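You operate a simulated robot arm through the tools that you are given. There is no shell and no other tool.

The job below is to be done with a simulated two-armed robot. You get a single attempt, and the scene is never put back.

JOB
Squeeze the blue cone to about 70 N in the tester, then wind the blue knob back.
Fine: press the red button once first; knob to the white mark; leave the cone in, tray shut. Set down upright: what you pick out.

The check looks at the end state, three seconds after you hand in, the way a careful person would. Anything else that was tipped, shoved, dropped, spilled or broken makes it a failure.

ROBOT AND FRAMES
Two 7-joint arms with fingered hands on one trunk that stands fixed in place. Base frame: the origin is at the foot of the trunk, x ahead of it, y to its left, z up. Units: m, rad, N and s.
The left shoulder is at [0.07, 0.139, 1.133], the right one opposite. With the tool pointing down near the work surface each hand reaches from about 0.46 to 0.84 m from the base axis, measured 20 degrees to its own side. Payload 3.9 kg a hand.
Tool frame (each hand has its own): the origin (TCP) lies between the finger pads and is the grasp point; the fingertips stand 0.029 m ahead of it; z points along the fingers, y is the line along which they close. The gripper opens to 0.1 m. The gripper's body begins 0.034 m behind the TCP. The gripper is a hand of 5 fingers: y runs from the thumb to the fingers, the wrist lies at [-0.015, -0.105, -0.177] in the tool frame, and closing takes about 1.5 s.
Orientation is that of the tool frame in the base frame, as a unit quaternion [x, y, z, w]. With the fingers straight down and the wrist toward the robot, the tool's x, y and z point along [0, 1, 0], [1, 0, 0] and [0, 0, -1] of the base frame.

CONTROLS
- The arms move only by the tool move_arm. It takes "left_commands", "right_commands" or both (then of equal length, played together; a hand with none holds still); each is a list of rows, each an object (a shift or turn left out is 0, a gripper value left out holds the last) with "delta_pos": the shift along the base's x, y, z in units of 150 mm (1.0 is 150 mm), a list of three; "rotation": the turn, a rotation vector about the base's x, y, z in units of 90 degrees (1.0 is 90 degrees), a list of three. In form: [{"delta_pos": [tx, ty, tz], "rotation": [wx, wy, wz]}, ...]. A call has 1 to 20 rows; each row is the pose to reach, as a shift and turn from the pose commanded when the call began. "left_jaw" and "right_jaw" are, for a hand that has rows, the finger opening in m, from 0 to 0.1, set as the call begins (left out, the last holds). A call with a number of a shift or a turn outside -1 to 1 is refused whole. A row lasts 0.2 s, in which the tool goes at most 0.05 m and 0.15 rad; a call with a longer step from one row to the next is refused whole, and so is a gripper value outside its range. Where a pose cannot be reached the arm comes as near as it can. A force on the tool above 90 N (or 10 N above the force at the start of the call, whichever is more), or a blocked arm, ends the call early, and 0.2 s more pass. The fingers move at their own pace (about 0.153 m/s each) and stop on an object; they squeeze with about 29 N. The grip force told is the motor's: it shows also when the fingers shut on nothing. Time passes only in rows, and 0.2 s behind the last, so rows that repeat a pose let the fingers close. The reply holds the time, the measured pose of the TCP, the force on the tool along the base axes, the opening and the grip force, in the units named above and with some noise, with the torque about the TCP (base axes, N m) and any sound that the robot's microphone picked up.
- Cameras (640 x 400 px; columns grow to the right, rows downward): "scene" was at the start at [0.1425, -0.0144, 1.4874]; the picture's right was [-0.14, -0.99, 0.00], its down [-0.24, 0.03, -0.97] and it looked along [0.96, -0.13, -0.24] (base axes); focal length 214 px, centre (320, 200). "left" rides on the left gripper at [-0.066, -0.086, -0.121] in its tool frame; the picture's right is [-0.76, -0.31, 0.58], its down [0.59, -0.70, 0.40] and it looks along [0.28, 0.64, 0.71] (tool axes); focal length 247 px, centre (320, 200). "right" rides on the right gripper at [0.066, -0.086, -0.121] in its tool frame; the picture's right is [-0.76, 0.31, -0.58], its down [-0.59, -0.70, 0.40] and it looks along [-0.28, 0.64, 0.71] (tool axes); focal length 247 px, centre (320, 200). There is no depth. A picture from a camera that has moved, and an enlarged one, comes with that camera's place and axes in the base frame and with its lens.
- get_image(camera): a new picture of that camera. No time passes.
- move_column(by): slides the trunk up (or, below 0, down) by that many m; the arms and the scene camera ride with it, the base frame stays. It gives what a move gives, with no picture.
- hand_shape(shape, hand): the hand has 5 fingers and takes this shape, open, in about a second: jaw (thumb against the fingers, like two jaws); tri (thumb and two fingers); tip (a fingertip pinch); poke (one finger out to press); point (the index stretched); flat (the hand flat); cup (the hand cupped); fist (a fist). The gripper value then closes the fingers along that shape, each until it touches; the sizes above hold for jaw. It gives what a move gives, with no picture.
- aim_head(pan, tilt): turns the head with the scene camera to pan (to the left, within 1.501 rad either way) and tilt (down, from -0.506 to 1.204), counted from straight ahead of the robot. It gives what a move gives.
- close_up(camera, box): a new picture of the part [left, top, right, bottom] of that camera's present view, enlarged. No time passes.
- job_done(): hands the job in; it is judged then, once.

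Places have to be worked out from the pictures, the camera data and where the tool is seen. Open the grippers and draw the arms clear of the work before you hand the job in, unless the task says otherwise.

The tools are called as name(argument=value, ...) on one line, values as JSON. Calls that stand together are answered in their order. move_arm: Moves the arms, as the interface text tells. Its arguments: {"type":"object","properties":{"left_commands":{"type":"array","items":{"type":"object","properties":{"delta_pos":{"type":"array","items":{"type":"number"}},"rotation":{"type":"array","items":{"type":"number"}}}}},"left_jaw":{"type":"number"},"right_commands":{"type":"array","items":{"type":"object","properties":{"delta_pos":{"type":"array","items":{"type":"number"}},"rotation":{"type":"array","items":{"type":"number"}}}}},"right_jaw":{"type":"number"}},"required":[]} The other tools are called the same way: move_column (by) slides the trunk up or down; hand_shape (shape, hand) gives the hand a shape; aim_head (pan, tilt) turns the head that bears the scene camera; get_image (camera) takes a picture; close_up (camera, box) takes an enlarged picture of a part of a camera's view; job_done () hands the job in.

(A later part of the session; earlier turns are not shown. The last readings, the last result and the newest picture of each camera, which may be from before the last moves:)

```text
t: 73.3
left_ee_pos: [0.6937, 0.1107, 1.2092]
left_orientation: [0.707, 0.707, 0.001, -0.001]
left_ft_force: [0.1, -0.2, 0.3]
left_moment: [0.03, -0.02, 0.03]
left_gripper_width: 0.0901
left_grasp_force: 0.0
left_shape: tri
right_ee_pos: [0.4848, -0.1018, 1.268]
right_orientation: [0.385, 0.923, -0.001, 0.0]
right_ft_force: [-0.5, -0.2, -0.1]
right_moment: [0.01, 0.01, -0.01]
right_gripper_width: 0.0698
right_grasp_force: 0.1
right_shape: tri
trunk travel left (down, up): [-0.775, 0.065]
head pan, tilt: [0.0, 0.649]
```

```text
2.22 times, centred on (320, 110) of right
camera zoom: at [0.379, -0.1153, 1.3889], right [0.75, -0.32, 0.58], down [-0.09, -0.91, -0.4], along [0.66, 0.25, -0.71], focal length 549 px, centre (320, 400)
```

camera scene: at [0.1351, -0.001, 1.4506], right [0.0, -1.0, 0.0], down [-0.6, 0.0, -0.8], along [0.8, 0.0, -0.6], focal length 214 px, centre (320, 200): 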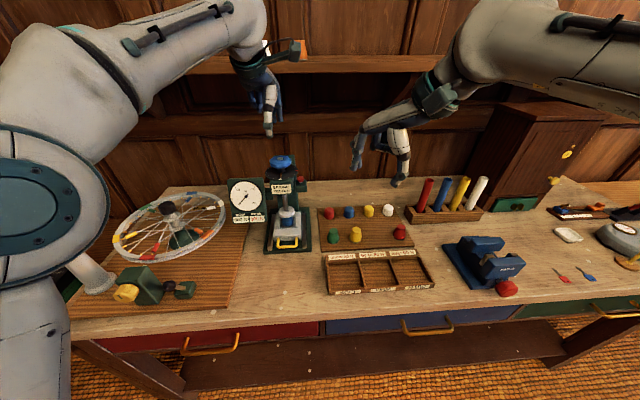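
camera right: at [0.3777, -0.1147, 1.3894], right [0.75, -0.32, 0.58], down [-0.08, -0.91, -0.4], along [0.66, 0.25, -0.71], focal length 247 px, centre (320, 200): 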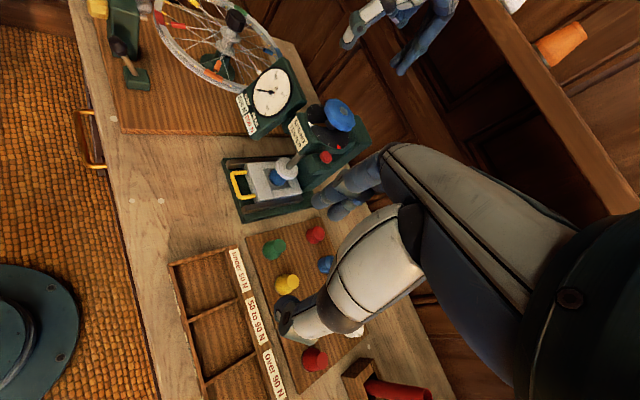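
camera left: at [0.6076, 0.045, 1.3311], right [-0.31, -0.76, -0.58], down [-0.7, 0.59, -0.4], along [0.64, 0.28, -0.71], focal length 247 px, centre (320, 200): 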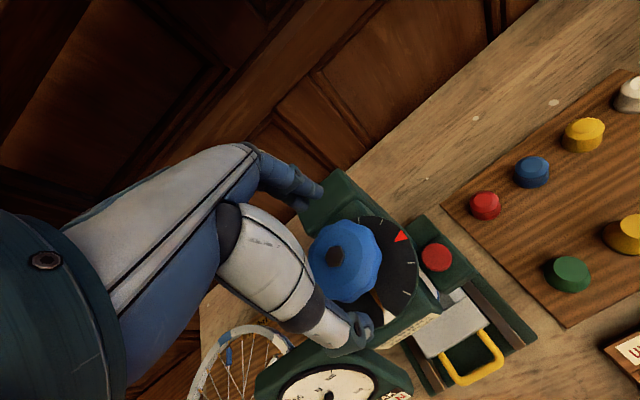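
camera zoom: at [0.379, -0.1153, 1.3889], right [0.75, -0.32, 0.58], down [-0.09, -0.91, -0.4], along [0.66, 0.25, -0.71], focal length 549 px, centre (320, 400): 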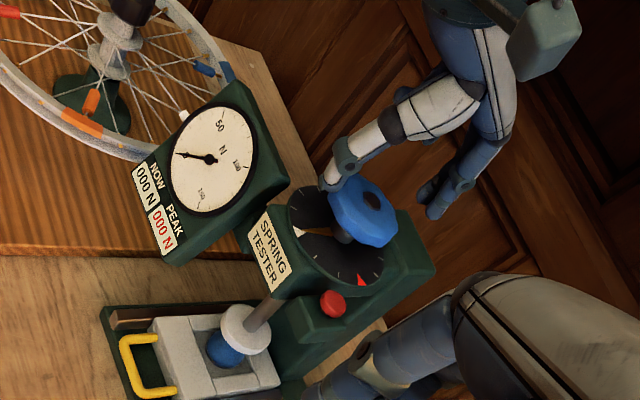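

Good views of everything. I lower the remaining 33 mm around the knob.

move_arm(left_commands=[{"delta_pos": [-0.005, 0.008, -0.1]}, {"delta_pos": [-0.008, 0.01, -0.2]}, {"delta_pos": [-0.008, 0.01, -0.22]}, {"delta_pos": [-0.008, 0.01, -0.22]}])

close_up(camera="scene", box=[245, 130, 315, 190])

close_up(camera="right", box=[270, 50, 390, 150])

close_up(camera="left", box=[260, 160, 420, 340])

```text
t: 74.3
left_ee_pos: [0.6917, 0.1124, 1.1775]
left_orientation: [0.707, 0.707, 0.0, 0.0]
left_ft_force: [0.4, 0.8, 0.4]
left_moment: [0.0, 0.01, 0.02]
left_gripper_width: 0.0902
left_grasp_force: 0.1
left_shape: tri
right_ee_pos: [0.4852, -0.1021, 1.2675]
right_orientation: [0.384, 0.923, 0.001, 0.0]
right_ft_force: [0.4, 0.5, 0.5]
right_moment: [0.03, -0.02, 0.01]
right_gripper_width: 0.07
right_grasp_force: 0.1
right_shape: tri
trunk travel left (down, up): [-0.775, 0.065]
head pan, tilt: [0.0, 0.649]
```

```text
6.67 times, centred on (280, 160) of scene
camera zoom: at [0.1367, -0.0016, 1.4504], right [0.0, -1.0, 0.0], down [-0.6, 0.0, -0.8], along [0.8, 0.0, -0.6], focal length 1430 px, centre (587, 467)
```

zoom: 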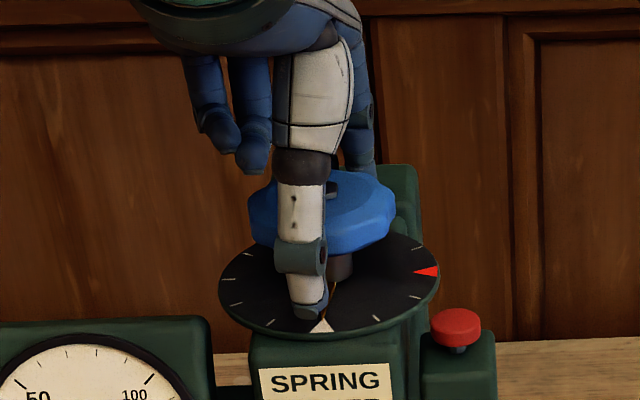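

```text
4.00 times, centred on (330, 100) of right
camera zoom: at [0.3792, -0.1154, 1.3889], right [0.75, -0.32, 0.58], down [-0.09, -0.91, -0.4], along [0.66, 0.25, -0.71], focal length 988 px, centre (280, 600)
```

zoom: 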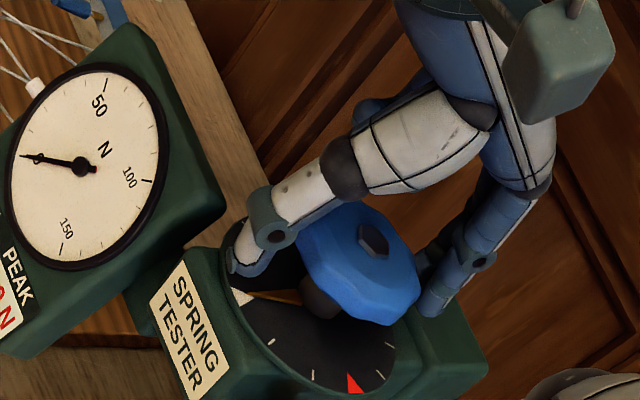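

```text
2.22 times, centred on (340, 250) of left
camera zoom: at [0.606, 0.0465, 1.2983], right [-0.31, -0.76, -0.58], down [-0.7, 0.59, -0.4], along [0.64, 0.28, -0.71], focal length 549 px, centre (276, 89)
```

zoom: 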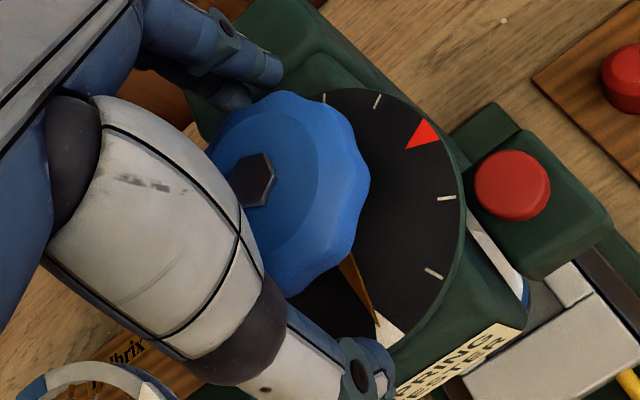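

Fingers straddle the knob with tips ~11 mm above the disc. I close the grip on the knob.

move_arm(left_commands=[{"delta_pos": [0, 0, 0]}, {"delta_pos": [0, 0, 0]}, {"delta_pos": [0, 0, 0]}, {"delta_pos": [0, 0, 0]}, {"delta_pos": [0, 0, 0]}], left_jaw=0.0)

close_up(camera="scene", box=[245, 130, 315, 190])

close_up(camera="right", box=[270, 50, 390, 150])

```text
t: 75.5
left_ee_pos: [0.6915, 0.1117, 1.177]
left_orientation: [0.707, 0.707, -0.001, 0.0]
left_ft_force: [0.7, 0.0, -4.0]
left_moment: [0.0, 0.07, 0.02]
left_gripper_width: 0.055
left_grasp_force: 28.7
left_shape: tri
right_ee_pos: [0.4858, -0.1005, 1.2671]
right_orientation: [0.385, 0.923, 0.0, -0.001]
right_ft_force: [-0.1, 0.6, -0.4]
right_moment: [0.01, 0.03, -0.02]
right_gripper_width: 0.0699
right_grasp_force: 0.1
right_shape: tri
trunk travel left (down, up): [-0.775, 0.065]
head pan, tilt: [0.0, 0.649]
```

```text
6.67 times, centred on (280, 160) of scene
camera zoom: at [0.1378, -0.0014, 1.4503], right [0.0, -1.0, 0.0], down [-0.61, 0.0, -0.8], along [0.8, 0.0, -0.61], focal length 1430 px, centre (587, 467)
```

zoom: 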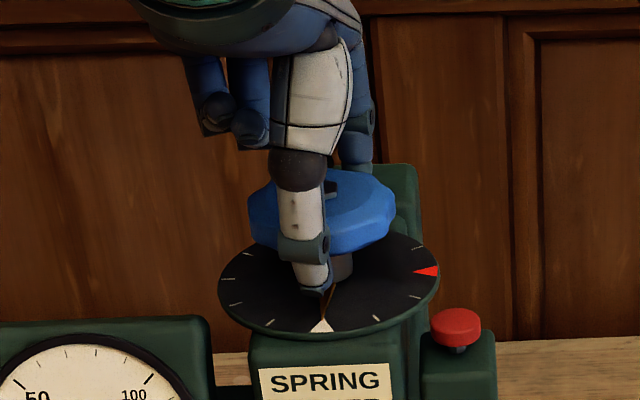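

```text
4.00 times, centred on (330, 100) of right
camera zoom: at [0.3803, -0.1152, 1.3885], right [0.75, -0.32, 0.58], down [-0.09, -0.91, -0.4], along [0.65, 0.25, -0.71], focal length 988 px, centre (280, 600)
```

zoom: 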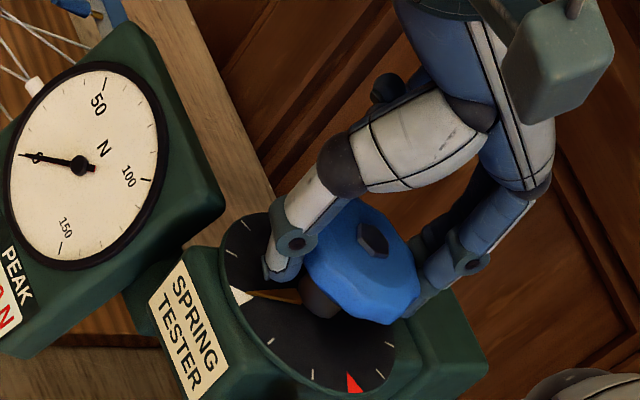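

Grip is firm and the knob hasn't shifted. I test a small clockwise turn (−20° about z) and look at the pointer, ram and dial.

move_arm(left_commands=[{"rotation": [0, 0, -0.06]}, {"rotation": [0, 0, -0.12]}, {"rotation": [0, 0, -0.18]}, {"rotation": [0, 0, -0.222]}, {"rotation": [0, 0, -0.222]}])

close_up(camera="scene", box=[225, 130, 325, 250])

close_up(camera="right", box=[240, 40, 390, 200])

```text
t: 76.7
left_ee_pos: [0.6913, 0.113, 1.1763]
left_orientation: [0.819, 0.574, 0.001, 0.0]
left_ft_force: [-1.5, 0.9, -3.4]
left_moment: [0.02, 0.06, -0.02]
left_gripper_width: 0.0542
left_grasp_force: 29.2
left_shape: tri
right_ee_pos: [0.486, -0.1011, 1.2676]
right_orientation: [0.385, 0.923, -0.001, 0.0]
right_ft_force: [0.1, -0.2, -0.2]
right_moment: [-0.03, 0.03, -0.01]
right_gripper_width: 0.0694
right_grasp_force: 0.1
right_shape: tri
trunk travel left (down, up): [-0.775, 0.065]
head pan, tilt: [0.0, 0.649]
```

```text
3.33 times, centred on (275, 190) of scene
camera zoom: at [0.1372, -0.0011, 1.4504], right [0.0, -1.0, 0.0], down [-0.6, 0.0, -0.8], along [0.8, 0.0, -0.6], focal length 715 px, centre (470, 233)
```

zoom: 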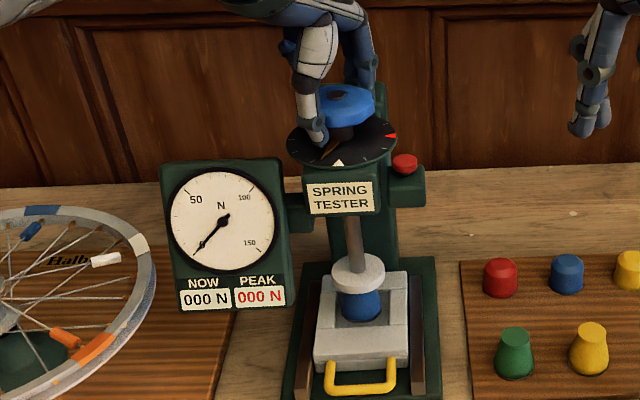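

```text
2.50 times, centred on (315, 120) of right
camera zoom: at [0.3797, -0.1148, 1.3888], right [0.75, -0.32, 0.58], down [-0.09, -0.91, -0.4], along [0.66, 0.25, -0.71], focal length 617 px, centre (332, 400)
```

zoom: 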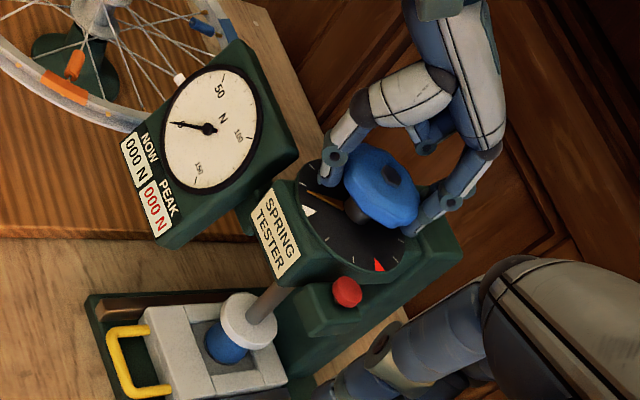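

The knob turned freely clockwise (pointer left of white). I continue to −60° and check the pad's height and the dial.

move_arm(left_commands=[{"rotation": [0, 0, -0.07]}, {"rotation": [0, 0, -0.14]}, {"rotation": [0, 0, -0.21]}, {"rotation": [0, 0, -0.28]}, {"rotation": [0, 0, -0.35]}, {"rotation": [0, 0, -0.42]}, {"rotation": [0, 0, -0.445]}, {"rotation": [0, 0, -0.445]}])

close_up(camera="scene", box=[225, 130, 325, 250])

close_up(camera="right", box=[240, 40, 390, 200])

```text
t: 78.5
left_ee_pos: [0.6916, 0.1132, 1.1766]
left_orientation: [0.966, 0.259, 0.0, 0.001]
left_ft_force: [-0.5, 4.4, -4.7]
left_moment: [0.17, 0.07, 0.04]
left_gripper_width: 0.0533
left_grasp_force: 29.2
left_shape: tri
right_ee_pos: [0.4862, -0.0988, 1.2677]
right_orientation: [0.386, 0.923, -0.001, -0.001]
right_ft_force: [0.6, 0.1, -0.3]
right_moment: [-0.01, 0.03, 0.01]
right_gripper_width: 0.0696
right_grasp_force: 0.2
right_shape: tri
trunk travel left (down, up): [-0.775, 0.065]
head pan, tilt: [0.0, 0.649]
```

```text
3.33 times, centred on (275, 190) of scene
camera zoom: at [0.1373, -0.0001, 1.4504], right [0.0, -1.0, 0.0], down [-0.6, 0.0, -0.8], along [0.8, 0.0, -0.6], focal length 715 px, centre (470, 233)
```

zoom: 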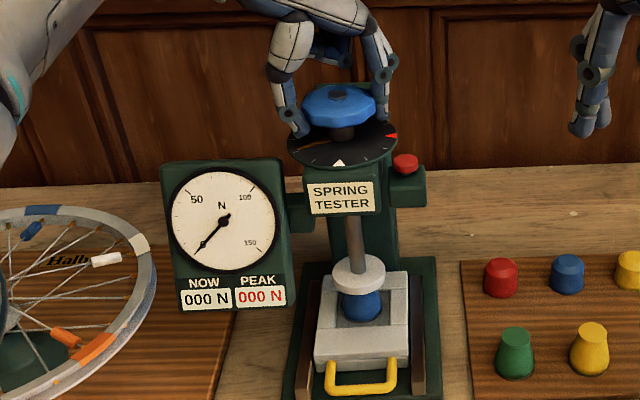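

```text
2.50 times, centred on (315, 120) of right
camera zoom: at [0.3798, -0.1139, 1.3888], right [0.75, -0.32, 0.58], down [-0.09, -0.91, -0.4], along [0.66, 0.25, -0.71], focal length 617 px, centre (332, 400)
```

zoom: 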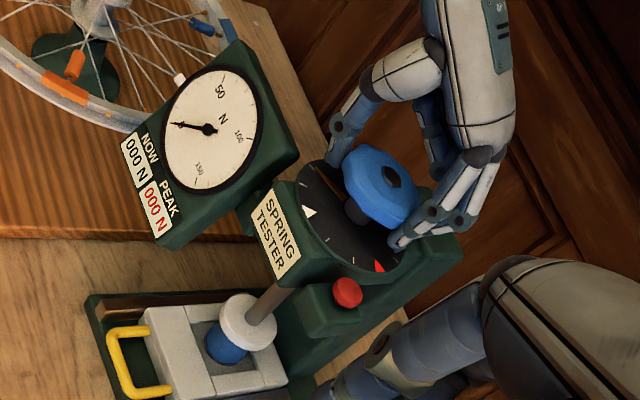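

Rotation is 60° CW; NOW still 000 N. I zoom on the pad/cone to see if the pad has gone down.

close_up(camera="scene", box=[265, 190, 305, 240])

close_up(camera="scene", box=[255, 130, 315, 190])

get_image(camera="left")

```text
8.00 times, centred on (285, 215) of scene
camera zoom: at [0.1373, -0.0001, 1.4504], right [0.0, -1.0, 0.0], down [-0.6, 0.0, -0.8], along [0.8, 0.0, -0.6], focal length 1716 px, centre (600, 80)
```

zoom: 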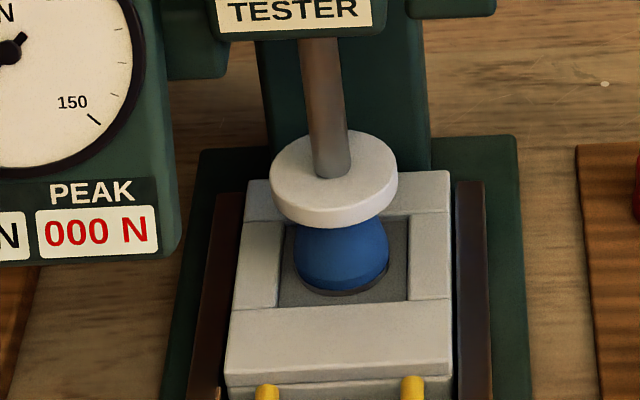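

```text
6.67 times, centred on (285, 160) of scene
camera zoom: at [0.1373, -0.0001, 1.4504], right [0.0, -1.0, 0.0], down [-0.6, 0.0, -0.8], along [0.8, 0.0, -0.6], focal length 1430 px, centre (553, 467)
```

zoom: 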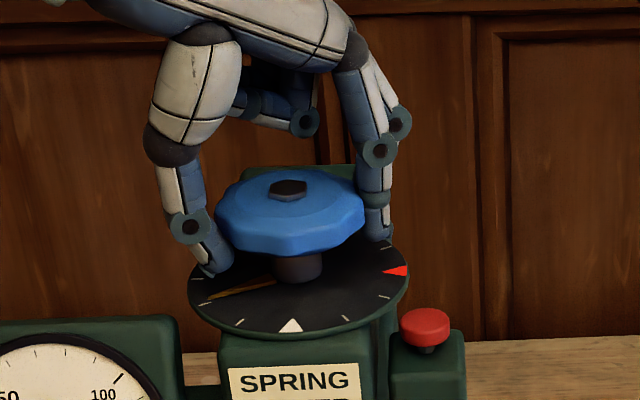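

```text
taken
camera left: at [0.5929, 0.1552, 1.2972], right [-0.81, -0.11, -0.58], down [0.16, 0.9, -0.4], along [0.57, -0.42, -0.71], focal length 247 px, centre (320, 200)
```

left: 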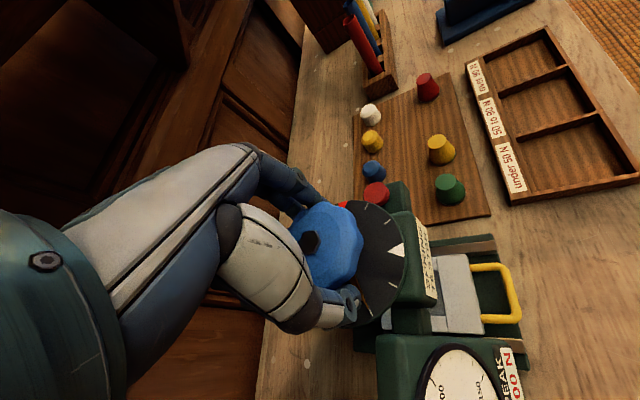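

Pointer is ~60° clockwise from white. I keep turning clockwise another 35°, watching force/torque.

move_arm(left_commands=[{"rotation": [0, 0, -0.07]}, {"rotation": [0, 0, -0.14]}, {"rotation": [0, 0, -0.21]}, {"rotation": [0, 0, -0.28]}, {"rotation": [0, 0, -0.35]}, {"rotation": [0, 0, -0.39]}, {"rotation": [0, 0, -0.39]}])

close_up(camera="scene", box=[225, 130, 325, 250])

close_up(camera="scene", box=[265, 190, 305, 240])

```text
t: 80.1
left_ee_pos: [0.6355, 0.1196, 1.1623]
left_orientation: [0.999, -0.047, 0.001, -0.001]
left_ft_force: [-6.2, -3.6, 19.8]
left_moment: [-0.29, -0.64, -0.21]
left_gripper_width: 0.0298
left_grasp_force: 29.4
left_shape: tri
left hand out of reach, approached as far as the arm can: row 1, 2, 3, 4, 5, 6, 7
right_ee_pos: [0.4793, -0.1022, 1.2706]
right_orientation: [0.386, 0.923, 0.001, 0.001]
right_ft_force: [-0.8, -0.4, -0.8]
right_moment: [-0.01, 0.01, 0.01]
right_gripper_width: 0.0698
right_grasp_force: 0.1
right_shape: tri
trunk travel left (down, up): [-0.775, 0.065]
head pan, tilt: [0.0, 0.649]
```

```text
3.33 times, centred on (275, 190) of scene
camera zoom: at [0.1313, -0.0032, 1.4508], right [0.0, -1.0, 0.0], down [-0.6, 0.0, -0.8], along [0.8, 0.0, -0.6], focal length 715 px, centre (470, 233)
```

zoom: 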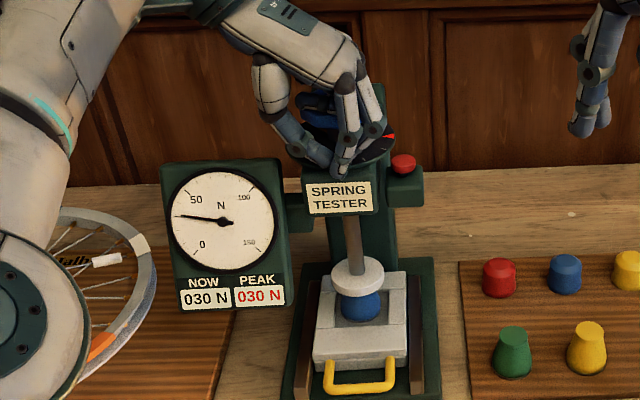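

```text
8.00 times, centred on (285, 215) of scene
camera zoom: at [0.1313, -0.0032, 1.4508], right [0.0, -1.0, 0.0], down [-0.6, 0.0, -0.8], along [0.8, 0.0, -0.6], focal length 1716 px, centre (600, 80)
```

zoom: 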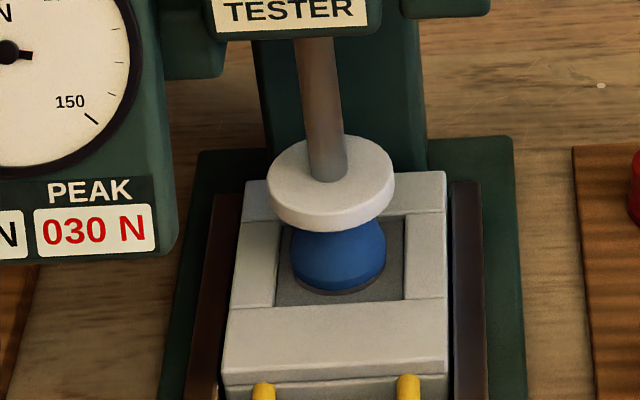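

Clockwise squeezes: NOW 030 N. But the left arm ran out of reach at that yaw and slipped off the knob to its front (pressing the disc lightly). I look at the situation before extricating.

close_up(camera="scene", box=[245, 130, 315, 190])

close_up(camera="right", box=[270, 50, 390, 150])

get_image(camera="left")

```text
6.67 times, centred on (280, 160) of scene
camera zoom: at [0.1313, -0.0032, 1.4508], right [0.0, -1.0, 0.0], down [-0.6, 0.0, -0.8], along [0.8, 0.0, -0.6], focal length 1430 px, centre (587, 467)
```

zoom: 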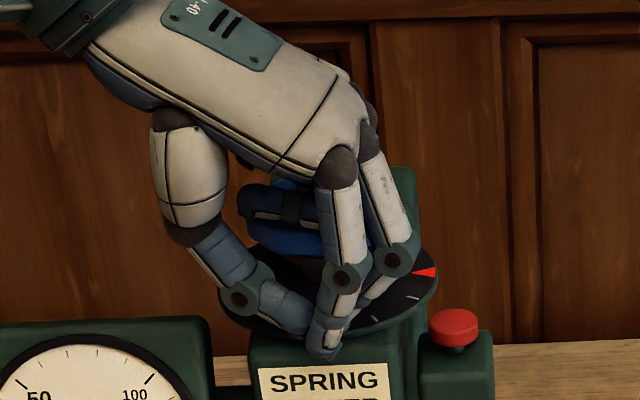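

```text
4.00 times, centred on (330, 100) of right
camera zoom: at [0.3741, -0.117, 1.39], right [0.75, -0.32, 0.58], down [-0.08, -0.91, -0.4], along [0.66, 0.25, -0.71], focal length 988 px, centre (280, 600)
```

zoom: 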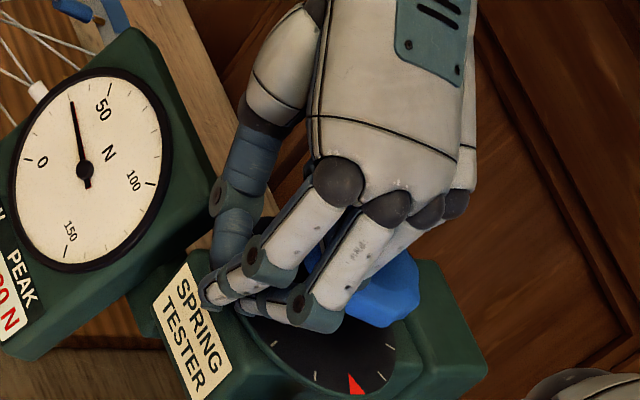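

```text
taken
camera left: at [0.5776, 0.2099, 1.2826], right [-0.72, 0.38, -0.58], down [0.65, 0.65, -0.4], along [0.22, -0.66, -0.71], focal length 247 px, centre (320, 200)
```

left: 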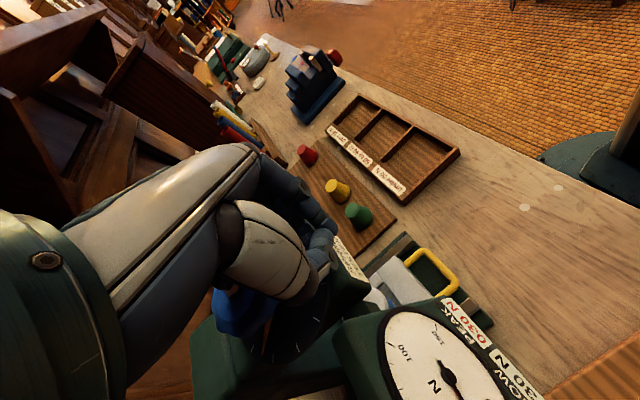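

The closed fingers are in front of the knob above the disc; lifting straight up (with a slight move toward me) frees them without touching the knob.

move_arm(left_commands=[{"delta_pos": [-0.3, 0.03, 0.13]}, {"delta_pos": [-0.42, 0.05, 0.33]}, {"delta_pos": [-0.42, 0.05, 0.6]}, {"delta_pos": [-0.42, 0.05, 0.85]}, {"delta_pos": [-0.42, 0.05, 0.85]}])

close_up(camera="scene", box=[225, 110, 325, 230])

close_up(camera="scene", box=[255, 130, 315, 190])

```text
t: 81.3
left_ee_pos: [0.5764, 0.1285, 1.2885]
left_orientation: [0.999, -0.044, 0.0, 0.0]
left_ft_force: [-0.7, 0.7, 0.2]
left_moment: [-0.02, 0.02, 0.0]
left_gripper_width: 0.0296
left_grasp_force: 28.9
left_shape: tri
right_ee_pos: [0.4852, -0.1006, 1.2684]
right_orientation: [0.385, 0.923, 0.0, 0.0]
right_ft_force: [0.3, -0.6, -0.3]
right_moment: [-0.01, 0.0, -0.01]
right_gripper_width: 0.0696
right_grasp_force: 0.1
right_shape: tri
trunk travel left (down, up): [-0.775, 0.065]
head pan, tilt: [0.0, 0.649]
```

```text
3.33 times, centred on (275, 170) of scene
camera zoom: at [0.137, -0.0018, 1.4504], right [0.0, -1.0, 0.0], down [-0.6, 0.0, -0.8], along [0.8, 0.0, -0.6], focal length 715 px, centre (470, 300)
```

zoom: 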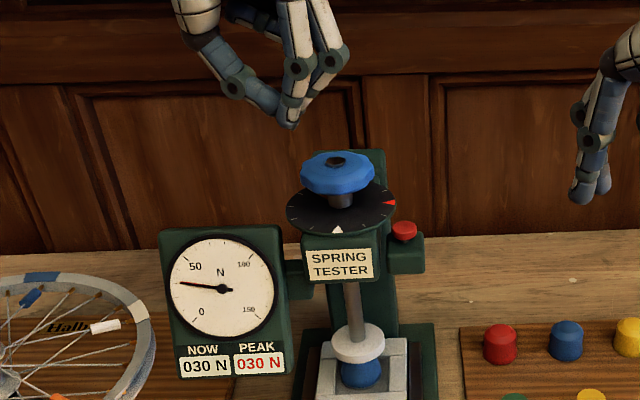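

```text
6.67 times, centred on (285, 160) of scene
camera zoom: at [0.137, -0.0018, 1.4504], right [0.0, -1.0, 0.0], down [-0.6, 0.0, -0.8], along [0.8, 0.0, -0.6], focal length 1430 px, centre (553, 467)
```

zoom: 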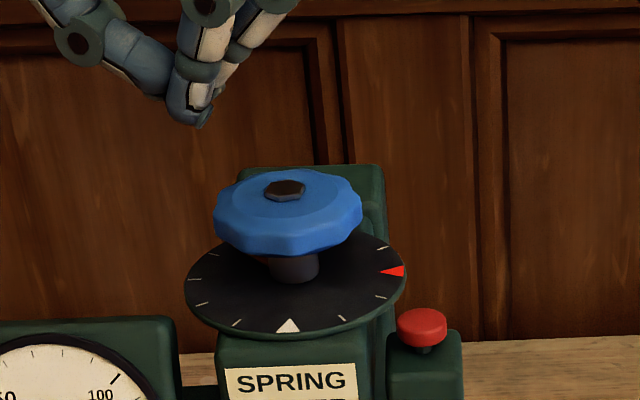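

The hand is free and the load holds at NOW 030 / PEAK 030. I rotate the left hand back to yaw ≈ −5°, open it, and come above the knob again.

move_arm(left_commands=[{"rotation": [0, 0, 0.09]}, {"rotation": [0, 0, 0.18]}, {"rotation": [0, 0, 0.27]}, {"rotation": [0, 0, 0.36]}, {"rotation": [0, 0, 0.45]}, {"rotation": [0, 0, 0.54]}, {"rotation": [0, 0, 0.63]}, {"rotation": [0, 0, 0.72]}, {"rotation": [0, 0, 0.81]}, {"rotation": [0, 0, 0.9]}, {"rotation": [0, 0, 0.99]}, {"delta_pos": [0.2, -0.03, 0], "rotation": [0, 0, 1.0]}, {"delta_pos": [0.42, -0.053, 0], "rotation": [0, 0, 1.0]}, {"delta_pos": [0.42, -0.053, -0.2], "rotation": [0, 0, 1.0]}, {"delta_pos": [0.42, -0.053, -0.45], "rotation": [0, 0, 1.0]}, {"delta_pos": [0.42, -0.053, -0.56], "rotation": [0, 0, 1.0]}, {"delta_pos": [0.42, -0.053, -0.56], "rotation": [0, 0, 1.0]}], left_jaw=0.09)

close_up(camera="right", box=[240, 40, 390, 200])

get_image(camera="left")

```text
t: 84.9
left_ee_pos: [0.6388, 0.1219, 1.2043]
left_orientation: [0.738, 0.675, 0.001, 0.001]
left_ft_force: [0.4, -0.3, -1.0]
left_moment: [0.0, 0.0, -0.02]
left_gripper_width: 0.0895
left_grasp_force: 0.0
left_shape: tri
right_ee_pos: [0.4844, -0.1014, 1.269]
right_orientation: [0.385, 0.923, 0.0, 0.0]
right_ft_force: [-0.2, -0.5, 0.4]
right_moment: [0.0, 0.0, 0.01]
right_gripper_width: 0.0698
right_grasp_force: 0.1
right_shape: tri
trunk travel left (down, up): [-0.775, 0.065]
head pan, tilt: [0.0, 0.649]
```

```text
2.50 times, centred on (315, 120) of right
camera zoom: at [0.3785, -0.1152, 1.3891], right [0.75, -0.32, 0.58], down [-0.08, -0.91, -0.4], along [0.66, 0.25, -0.71], focal length 617 px, centre (332, 400)
```

zoom: 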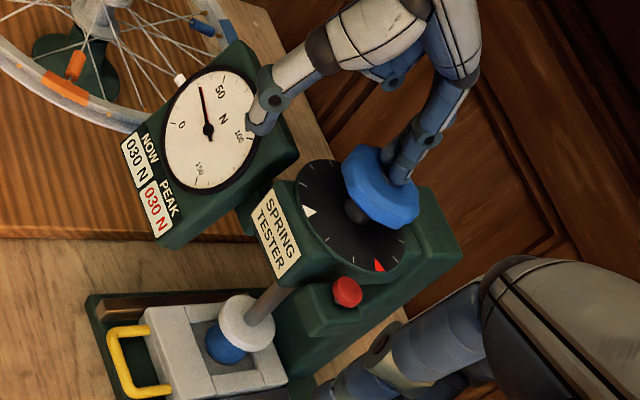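

```text
taken
camera left: at [0.548, 0.0638, 1.3251], right [-0.37, -0.73, -0.58], down [-0.65, 0.65, -0.4], along [0.66, 0.23, -0.71], focal length 247 px, centre (320, 200)
```

left: 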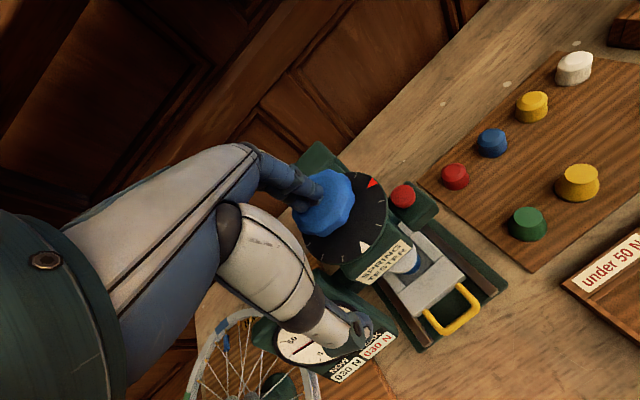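

The reference had been reset to the reached pose, so I'm 53 mm short in x with fingers hovering just above the knob. I rise first, then move over the knob axis and descend with yaw +5°.

move_arm(left_commands=[{"delta_pos": [0, 0, 0.15]}, {"delta_pos": [0, 0, 0.28], "rotation": [0, 0, 0.05]}, {"delta_pos": [0.17, -0.03, 0.28], "rotation": [0, 0, 0.111]}, {"delta_pos": [0.355, -0.063, 0.28], "rotation": [0, 0, 0.111]}, {"delta_pos": [0.355, -0.063, 0.15], "rotation": [0, 0, 0.111]}, {"delta_pos": [0.355, -0.063, 0.0], "rotation": [0, 0, 0.111]}, {"delta_pos": [0.355, -0.063, 0.0], "rotation": [0, 0, 0.111]}])

close_up(camera="right", box=[240, 40, 390, 200])

get_image(camera="left")

```text
t: 86.5
left_ee_pos: [0.6931, 0.1131, 1.2049]
left_orientation: [0.677, 0.736, -0.001, 0.001]
left_ft_force: [-0.4, -0.2, -0.6]
left_moment: [0.04, -0.02, 0.02]
left_gripper_width: 0.0899
left_grasp_force: 0.2
left_shape: tri
right_ee_pos: [0.485, -0.1005, 1.268]
right_orientation: [0.385, 0.923, 0.0, 0.0]
right_ft_force: [-0.9, -0.5, -0.4]
right_moment: [0.0, -0.01, -0.02]
right_gripper_width: 0.0699
right_grasp_force: 0.0
right_shape: tri
trunk travel left (down, up): [-0.775, 0.065]
head pan, tilt: [0.0, 0.649]
```

```text
2.50 times, centred on (315, 120) of right
camera zoom: at [0.3794, -0.1151, 1.3888], right [0.75, -0.32, 0.58], down [-0.09, -0.91, -0.4], along [0.66, 0.25, -0.71], focal length 617 px, centre (332, 400)
```

zoom: 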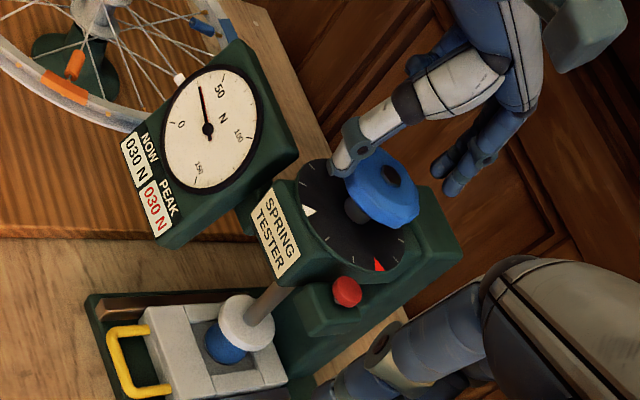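

```text
taken
camera left: at [0.6135, 0.0392, 1.3245], right [-0.24, -0.78, -0.58], down [-0.75, 0.53, -0.4], along [0.62, 0.34, -0.71], focal length 247 px, centre (320, 200)
```

left: 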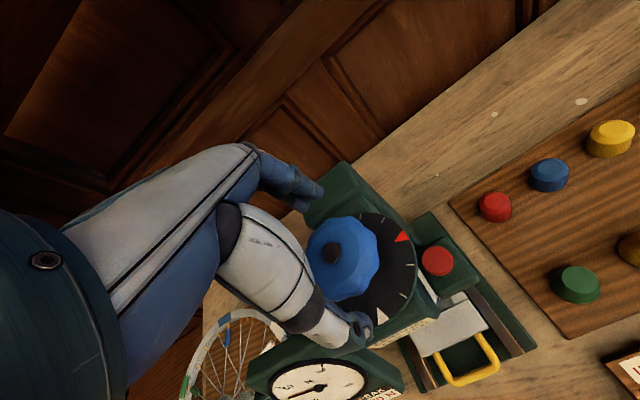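

Well placed above the knob at yaw +5°. I lower 28 mm and close the grip.

move_arm(left_commands=[{"delta_pos": [-0.006, -0.004, -0.1]}, {"delta_pos": [-0.006, -0.004, -0.185]}, {"delta_pos": [-0.006, -0.004, -0.185]}])

move_arm(left_commands=[{"delta_pos": [0, 0, 0]}, {"delta_pos": [0, 0, 0]}, {"delta_pos": [0, 0, 0]}, {"delta_pos": [0, 0, 0]}, {"delta_pos": [0, 0, 0]}], left_jaw=0.0)

close_up(camera="right", box=[240, 40, 390, 200])

```text
t: 87.3
left_ee_pos: [0.6924, 0.11, 1.1762]
left_orientation: [0.676, 0.736, 0.0, 0.0]
left_ft_force: [0.7, -0.3, 0.1]
left_moment: [-0.02, -0.01, 0.0]
left_gripper_width: 0.0901
left_grasp_force: 0.0
left_shape: tri
right_ee_pos: [0.4851, -0.1005, 1.268]
right_orientation: [0.385, 0.923, 0.001, -0.001]
right_ft_force: [-0.2, 0.4, -0.2]
right_moment: [-0.03, 0.02, 0.01]
right_gripper_width: 0.0699
right_grasp_force: 0.0
right_shape: tri
trunk travel left (down, up): [-0.775, 0.065]
head pan, tilt: [0.0, 0.649]
```

```text
t: 88.5
left_ee_pos: [0.6926, 0.1111, 1.1757]
left_orientation: [0.676, 0.737, -0.001, -0.001]
left_ft_force: [-0.1, -1.4, -4.8]
left_moment: [0.01, -0.05, 0.0]
left_gripper_width: 0.0532
left_grasp_force: 28.7
left_shape: tri
right_ee_pos: [0.4862, -0.1012, 1.2678]
right_orientation: [0.385, 0.923, 0.0, 0.0]
right_ft_force: [-1.3, 0.6, 1.3]
right_moment: [-0.01, 0.03, 0.0]
right_gripper_width: 0.0699
right_grasp_force: 0.1
right_shape: tri
trunk travel left (down, up): [-0.775, 0.065]
head pan, tilt: [0.0, 0.649]
```

```text
2.50 times, centred on (315, 120) of right
camera zoom: at [0.3803, -0.1154, 1.3885], right [0.75, -0.32, 0.58], down [-0.09, -0.91, -0.4], along [0.65, 0.25, -0.71], focal length 617 px, centre (332, 400)
```

zoom: 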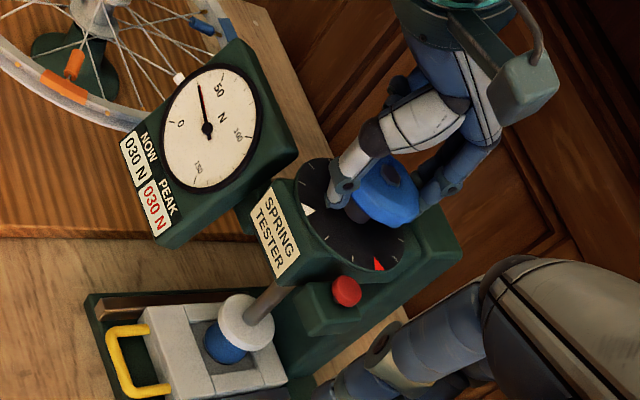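

Gripped; NOW still 030. I turn clockwise 8° and read the dial.

move_arm(left_commands=[{"rotation": [0, 0, -0.045]}, {"rotation": [0, 0, -0.09]}, {"rotation": [0, 0, -0.09]}])

close_up(camera="scene", box=[225, 130, 325, 250])

close_up(camera="right", box=[240, 40, 340, 140])

```text
t: 89.3
left_ee_pos: [0.6912, 0.1105, 1.1755]
left_orientation: [0.727, 0.686, 0.0, -0.001]
left_ft_force: [-0.6, 0.6, -6.6]
left_moment: [0.06, 0.04, 0.06]
left_gripper_width: 0.0531
left_grasp_force: 28.6
left_shape: tri
right_ee_pos: [0.4867, -0.101, 1.268]
right_orientation: [0.384, 0.923, 0.0, 0.001]
right_ft_force: [-0.6, 0.7, -0.7]
right_moment: [-0.01, 0.02, 0.01]
right_gripper_width: 0.0697
right_grasp_force: 0.0
right_shape: tri
trunk travel left (down, up): [-0.775, 0.065]
head pan, tilt: [0.0, 0.649]
```

```text
3.33 times, centred on (275, 190) of scene
camera zoom: at [0.138, -0.0012, 1.4503], right [0.0, -1.0, 0.0], down [-0.61, 0.0, -0.8], along [0.8, 0.0, -0.61], focal length 715 px, centre (470, 233)
```

zoom: 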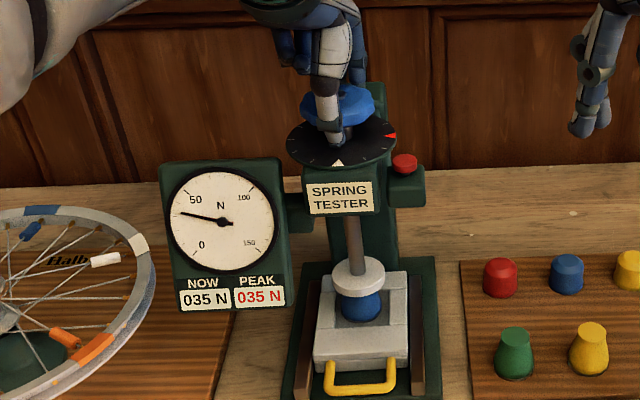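

```text
4.00 times, centred on (290, 90) of right
camera zoom: at [0.3804, -0.115, 1.3885], right [0.75, -0.32, 0.58], down [-0.09, -0.91, -0.4], along [0.65, 0.25, -0.71], focal length 988 px, centre (440, 640)
```

zoom: 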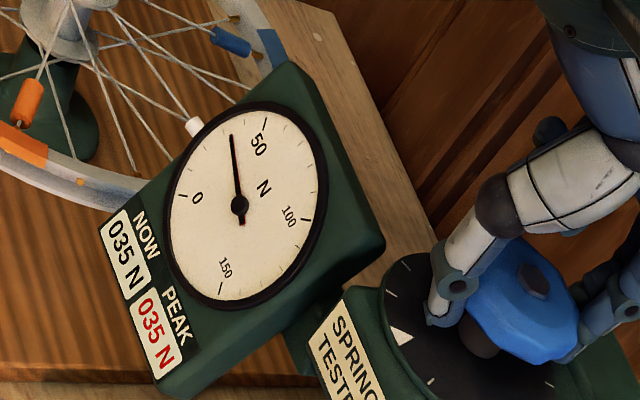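

8° gave +5 N (NOW 035). I continue clockwise 16° and read again.

move_arm(left_commands=[{"rotation": [0, 0, -0.06]}, {"rotation": [0, 0, -0.12]}, {"rotation": [0, 0, -0.178]}, {"rotation": [0, 0, -0.178]}])

close_up(camera="scene", box=[225, 130, 325, 250])

```text
t: 90.3
left_ee_pos: [0.6923, 0.1111, 1.1764]
left_orientation: [0.815, 0.579, 0.0, -0.001]
left_ft_force: [-1.5, 2.0, -6.4]
left_moment: [0.03, 0.06, 0.07]
left_gripper_width: 0.0524
left_grasp_force: 29.2
left_shape: tri
right_ee_pos: [0.486, -0.1, 1.2683]
right_orientation: [0.386, 0.923, 0.0, 0.0]
right_ft_force: [0.6, 0.4, 0.3]
right_moment: [-0.02, 0.02, 0.0]
right_gripper_width: 0.0699
right_grasp_force: 0.0
right_shape: tri
trunk travel left (down, up): [-0.775, 0.065]
head pan, tilt: [0.0, 0.649]
```

```text
3.33 times, centred on (275, 190) of scene
camera zoom: at [0.1376, -0.001, 1.4503], right [0.0, -1.0, 0.0], down [-0.61, 0.0, -0.8], along [0.8, 0.0, -0.61], focal length 715 px, centre (470, 233)
```

zoom: 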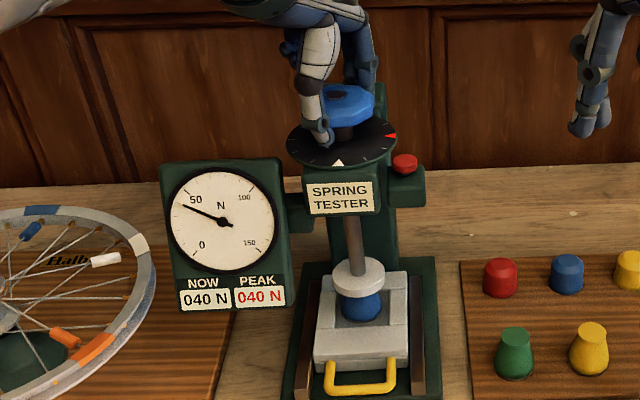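

NOW 040. I continue another 20° clockwise.

move_arm(left_commands=[{"rotation": [0, 0, -0.06]}, {"rotation": [0, 0, -0.12]}, {"rotation": [0, 0, -0.18]}, {"rotation": [0, 0, -0.222]}, {"rotation": [0, 0, -0.222]}])

close_up(camera="scene", box=[225, 130, 325, 250])

```text
t: 91.5
left_ee_pos: [0.6908, 0.1116, 1.1761]
left_orientation: [0.904, 0.428, -0.001, 0.0]
left_ft_force: [-1.6, 3.3, -7.0]
left_moment: [0.08, 0.07, 0.1]
left_gripper_width: 0.0523
left_grasp_force: 29.2
left_shape: tri
right_ee_pos: [0.4859, -0.101, 1.2688]
right_orientation: [0.385, 0.923, 0.0, 0.0]
right_ft_force: [0.7, 0.2, -0.1]
right_moment: [0.0, 0.01, 0.0]
right_gripper_width: 0.0697
right_grasp_force: 0.0
right_shape: tri
trunk travel left (down, up): [-0.775, 0.065]
head pan, tilt: [0.0, 0.649]
```

```text
3.33 times, centred on (275, 190) of scene
camera zoom: at [0.1375, -0.0005, 1.4503], right [0.0, -1.0, 0.0], down [-0.6, 0.0, -0.8], along [0.8, 0.0, -0.6], focal length 715 px, centre (470, 233)
```

zoom: 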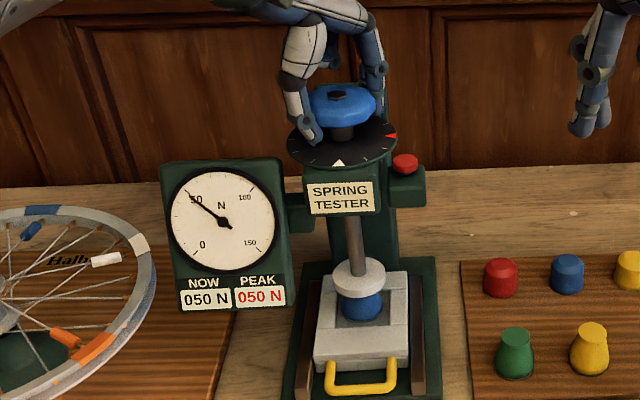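

NOW 050 (about 0.5 N/deg). I take 14° more within reach.

move_arm(left_commands=[{"rotation": [0, 0, -0.06]}, {"rotation": [0, 0, -0.12]}, {"rotation": [0, 0, -0.156]}, {"rotation": [0, 0, -0.156]}])

close_up(camera="scene", box=[225, 130, 325, 250])

close_up(camera="scene", box=[225, 175, 275, 225])

```text
t: 92.5
left_ee_pos: [0.6915, 0.1128, 1.1758]
left_orientation: [0.949, 0.315, -0.001, 0.001]
left_ft_force: [-1.6, 3.2, -7.1]
left_moment: [0.15, 0.07, 0.09]
left_gripper_width: 0.0524
left_grasp_force: 29.0
left_shape: tri
right_ee_pos: [0.4855, -0.1008, 1.2687]
right_orientation: [0.385, 0.923, -0.001, 0.0]
right_ft_force: [0.5, 0.2, 0.7]
right_moment: [0.03, 0.0, -0.01]
right_gripper_width: 0.0698
right_grasp_force: 0.0
right_shape: tri
trunk travel left (down, up): [-0.775, 0.065]
head pan, tilt: [0.0, 0.649]
```

```text
3.33 times, centred on (275, 190) of scene
camera zoom: at [0.1377, -0.0002, 1.4503], right [0.0, -1.0, 0.0], down [-0.61, 0.0, -0.8], along [0.8, 0.0, -0.61], focal length 715 px, centre (470, 233)
```

zoom: 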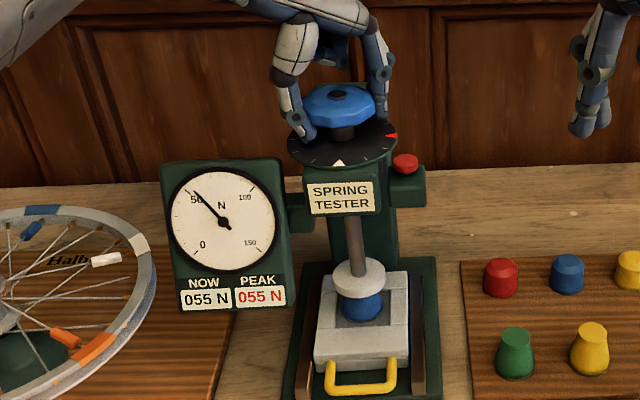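

```text
8.00 times, centred on (250, 200) of scene
camera zoom: at [0.1377, -0.0002, 1.4503], right [0.0, -1.0, 0.0], down [-0.61, 0.0, -0.8], along [0.8, 0.0, -0.61], focal length 1716 px, centre (880, 200)
```

zoom: 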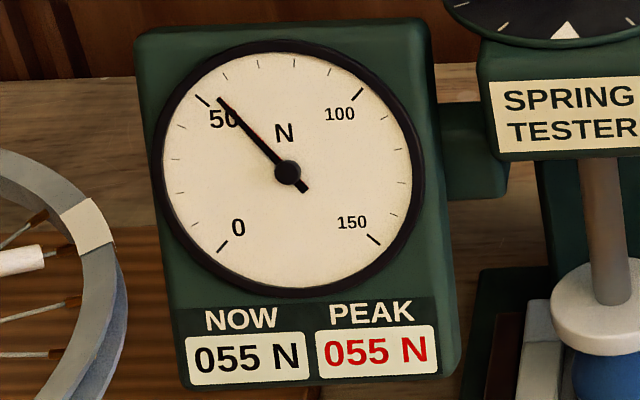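

NOW 055. I open, lift, rotate the hand back 55°, and lower again over the knob for the next stroke.

move_arm(left_commands=[{"delta_pos": [0, 0, 0]}, {"delta_pos": [0, 0, 0]}, {"delta_pos": [0, 0, 0]}, {"delta_pos": [0, 0, 0.15]}, {"delta_pos": [0, 0, 0.25], "rotation": [0, 0, 0.05]}, {"delta_pos": [0, 0, 0.25], "rotation": [0, 0, 0.14]}, {"delta_pos": [0, 0, 0.25], "rotation": [0, 0, 0.23]}, {"delta_pos": [0, 0, 0.25], "rotation": [0, 0, 0.32]}, {"delta_pos": [0, 0, 0.25], "rotation": [0, 0, 0.41]}, {"delta_pos": [0, 0, 0.25], "rotation": [0, 0, 0.5]}, {"delta_pos": [0, 0, 0.25], "rotation": [0, 0, 0.59]}, {"delta_pos": [0, 0, 0.25], "rotation": [0, 0, 0.611]}, {"delta_pos": [0, 0, 0.25], "rotation": [0, 0, 0.611]}], left_jaw=0.09)

close_up(camera="scene", box=[225, 130, 325, 250])

close_up(camera="right", box=[240, 40, 390, 200])

```text
t: 95.3
left_ee_pos: [0.6912, 0.1105, 1.2144]
left_orientation: [0.696, 0.718, 0.0, 0.0]
left_ft_force: [-0.8, -1.0, -0.5]
left_moment: [-0.05, -0.02, 0.01]
left_gripper_width: 0.0897
left_grasp_force: 0.0
left_shape: tri
right_ee_pos: [0.4855, -0.0998, 1.2679]
right_orientation: [0.385, 0.923, 0.001, 0.0]
right_ft_force: [0.6, 0.6, -1.0]
right_moment: [0.0, 0.02, 0.02]
right_gripper_width: 0.0698
right_grasp_force: 0.0
right_shape: tri
trunk travel left (down, up): [-0.775, 0.065]
head pan, tilt: [0.0, 0.649]
```

```text
3.33 times, centred on (275, 190) of scene
camera zoom: at [0.1368, -0.0015, 1.4504], right [0.0, -1.0, 0.0], down [-0.6, 0.0, -0.8], along [0.8, 0.0, -0.6], focal length 715 px, centre (470, 233)
```

zoom: 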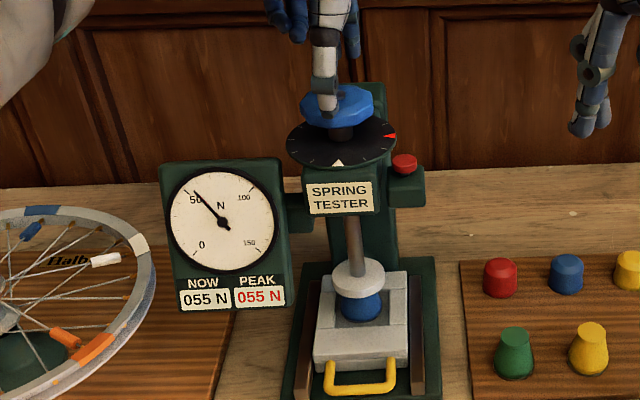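

```text
2.50 times, centred on (315, 120) of right
camera zoom: at [0.3793, -0.1153, 1.3888], right [0.75, -0.32, 0.58], down [-0.09, -0.91, -0.4], along [0.66, 0.25, -0.71], focal length 617 px, centre (332, 400)
```

zoom: 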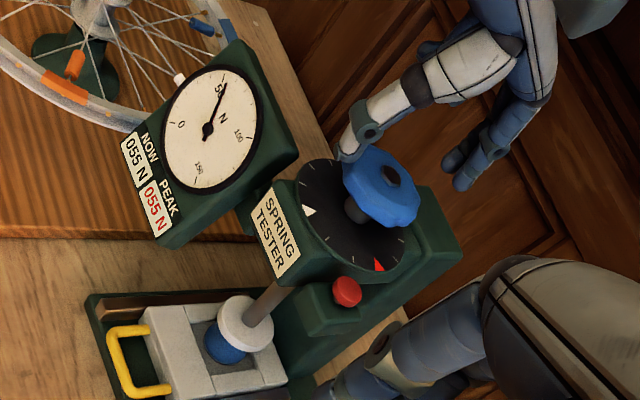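

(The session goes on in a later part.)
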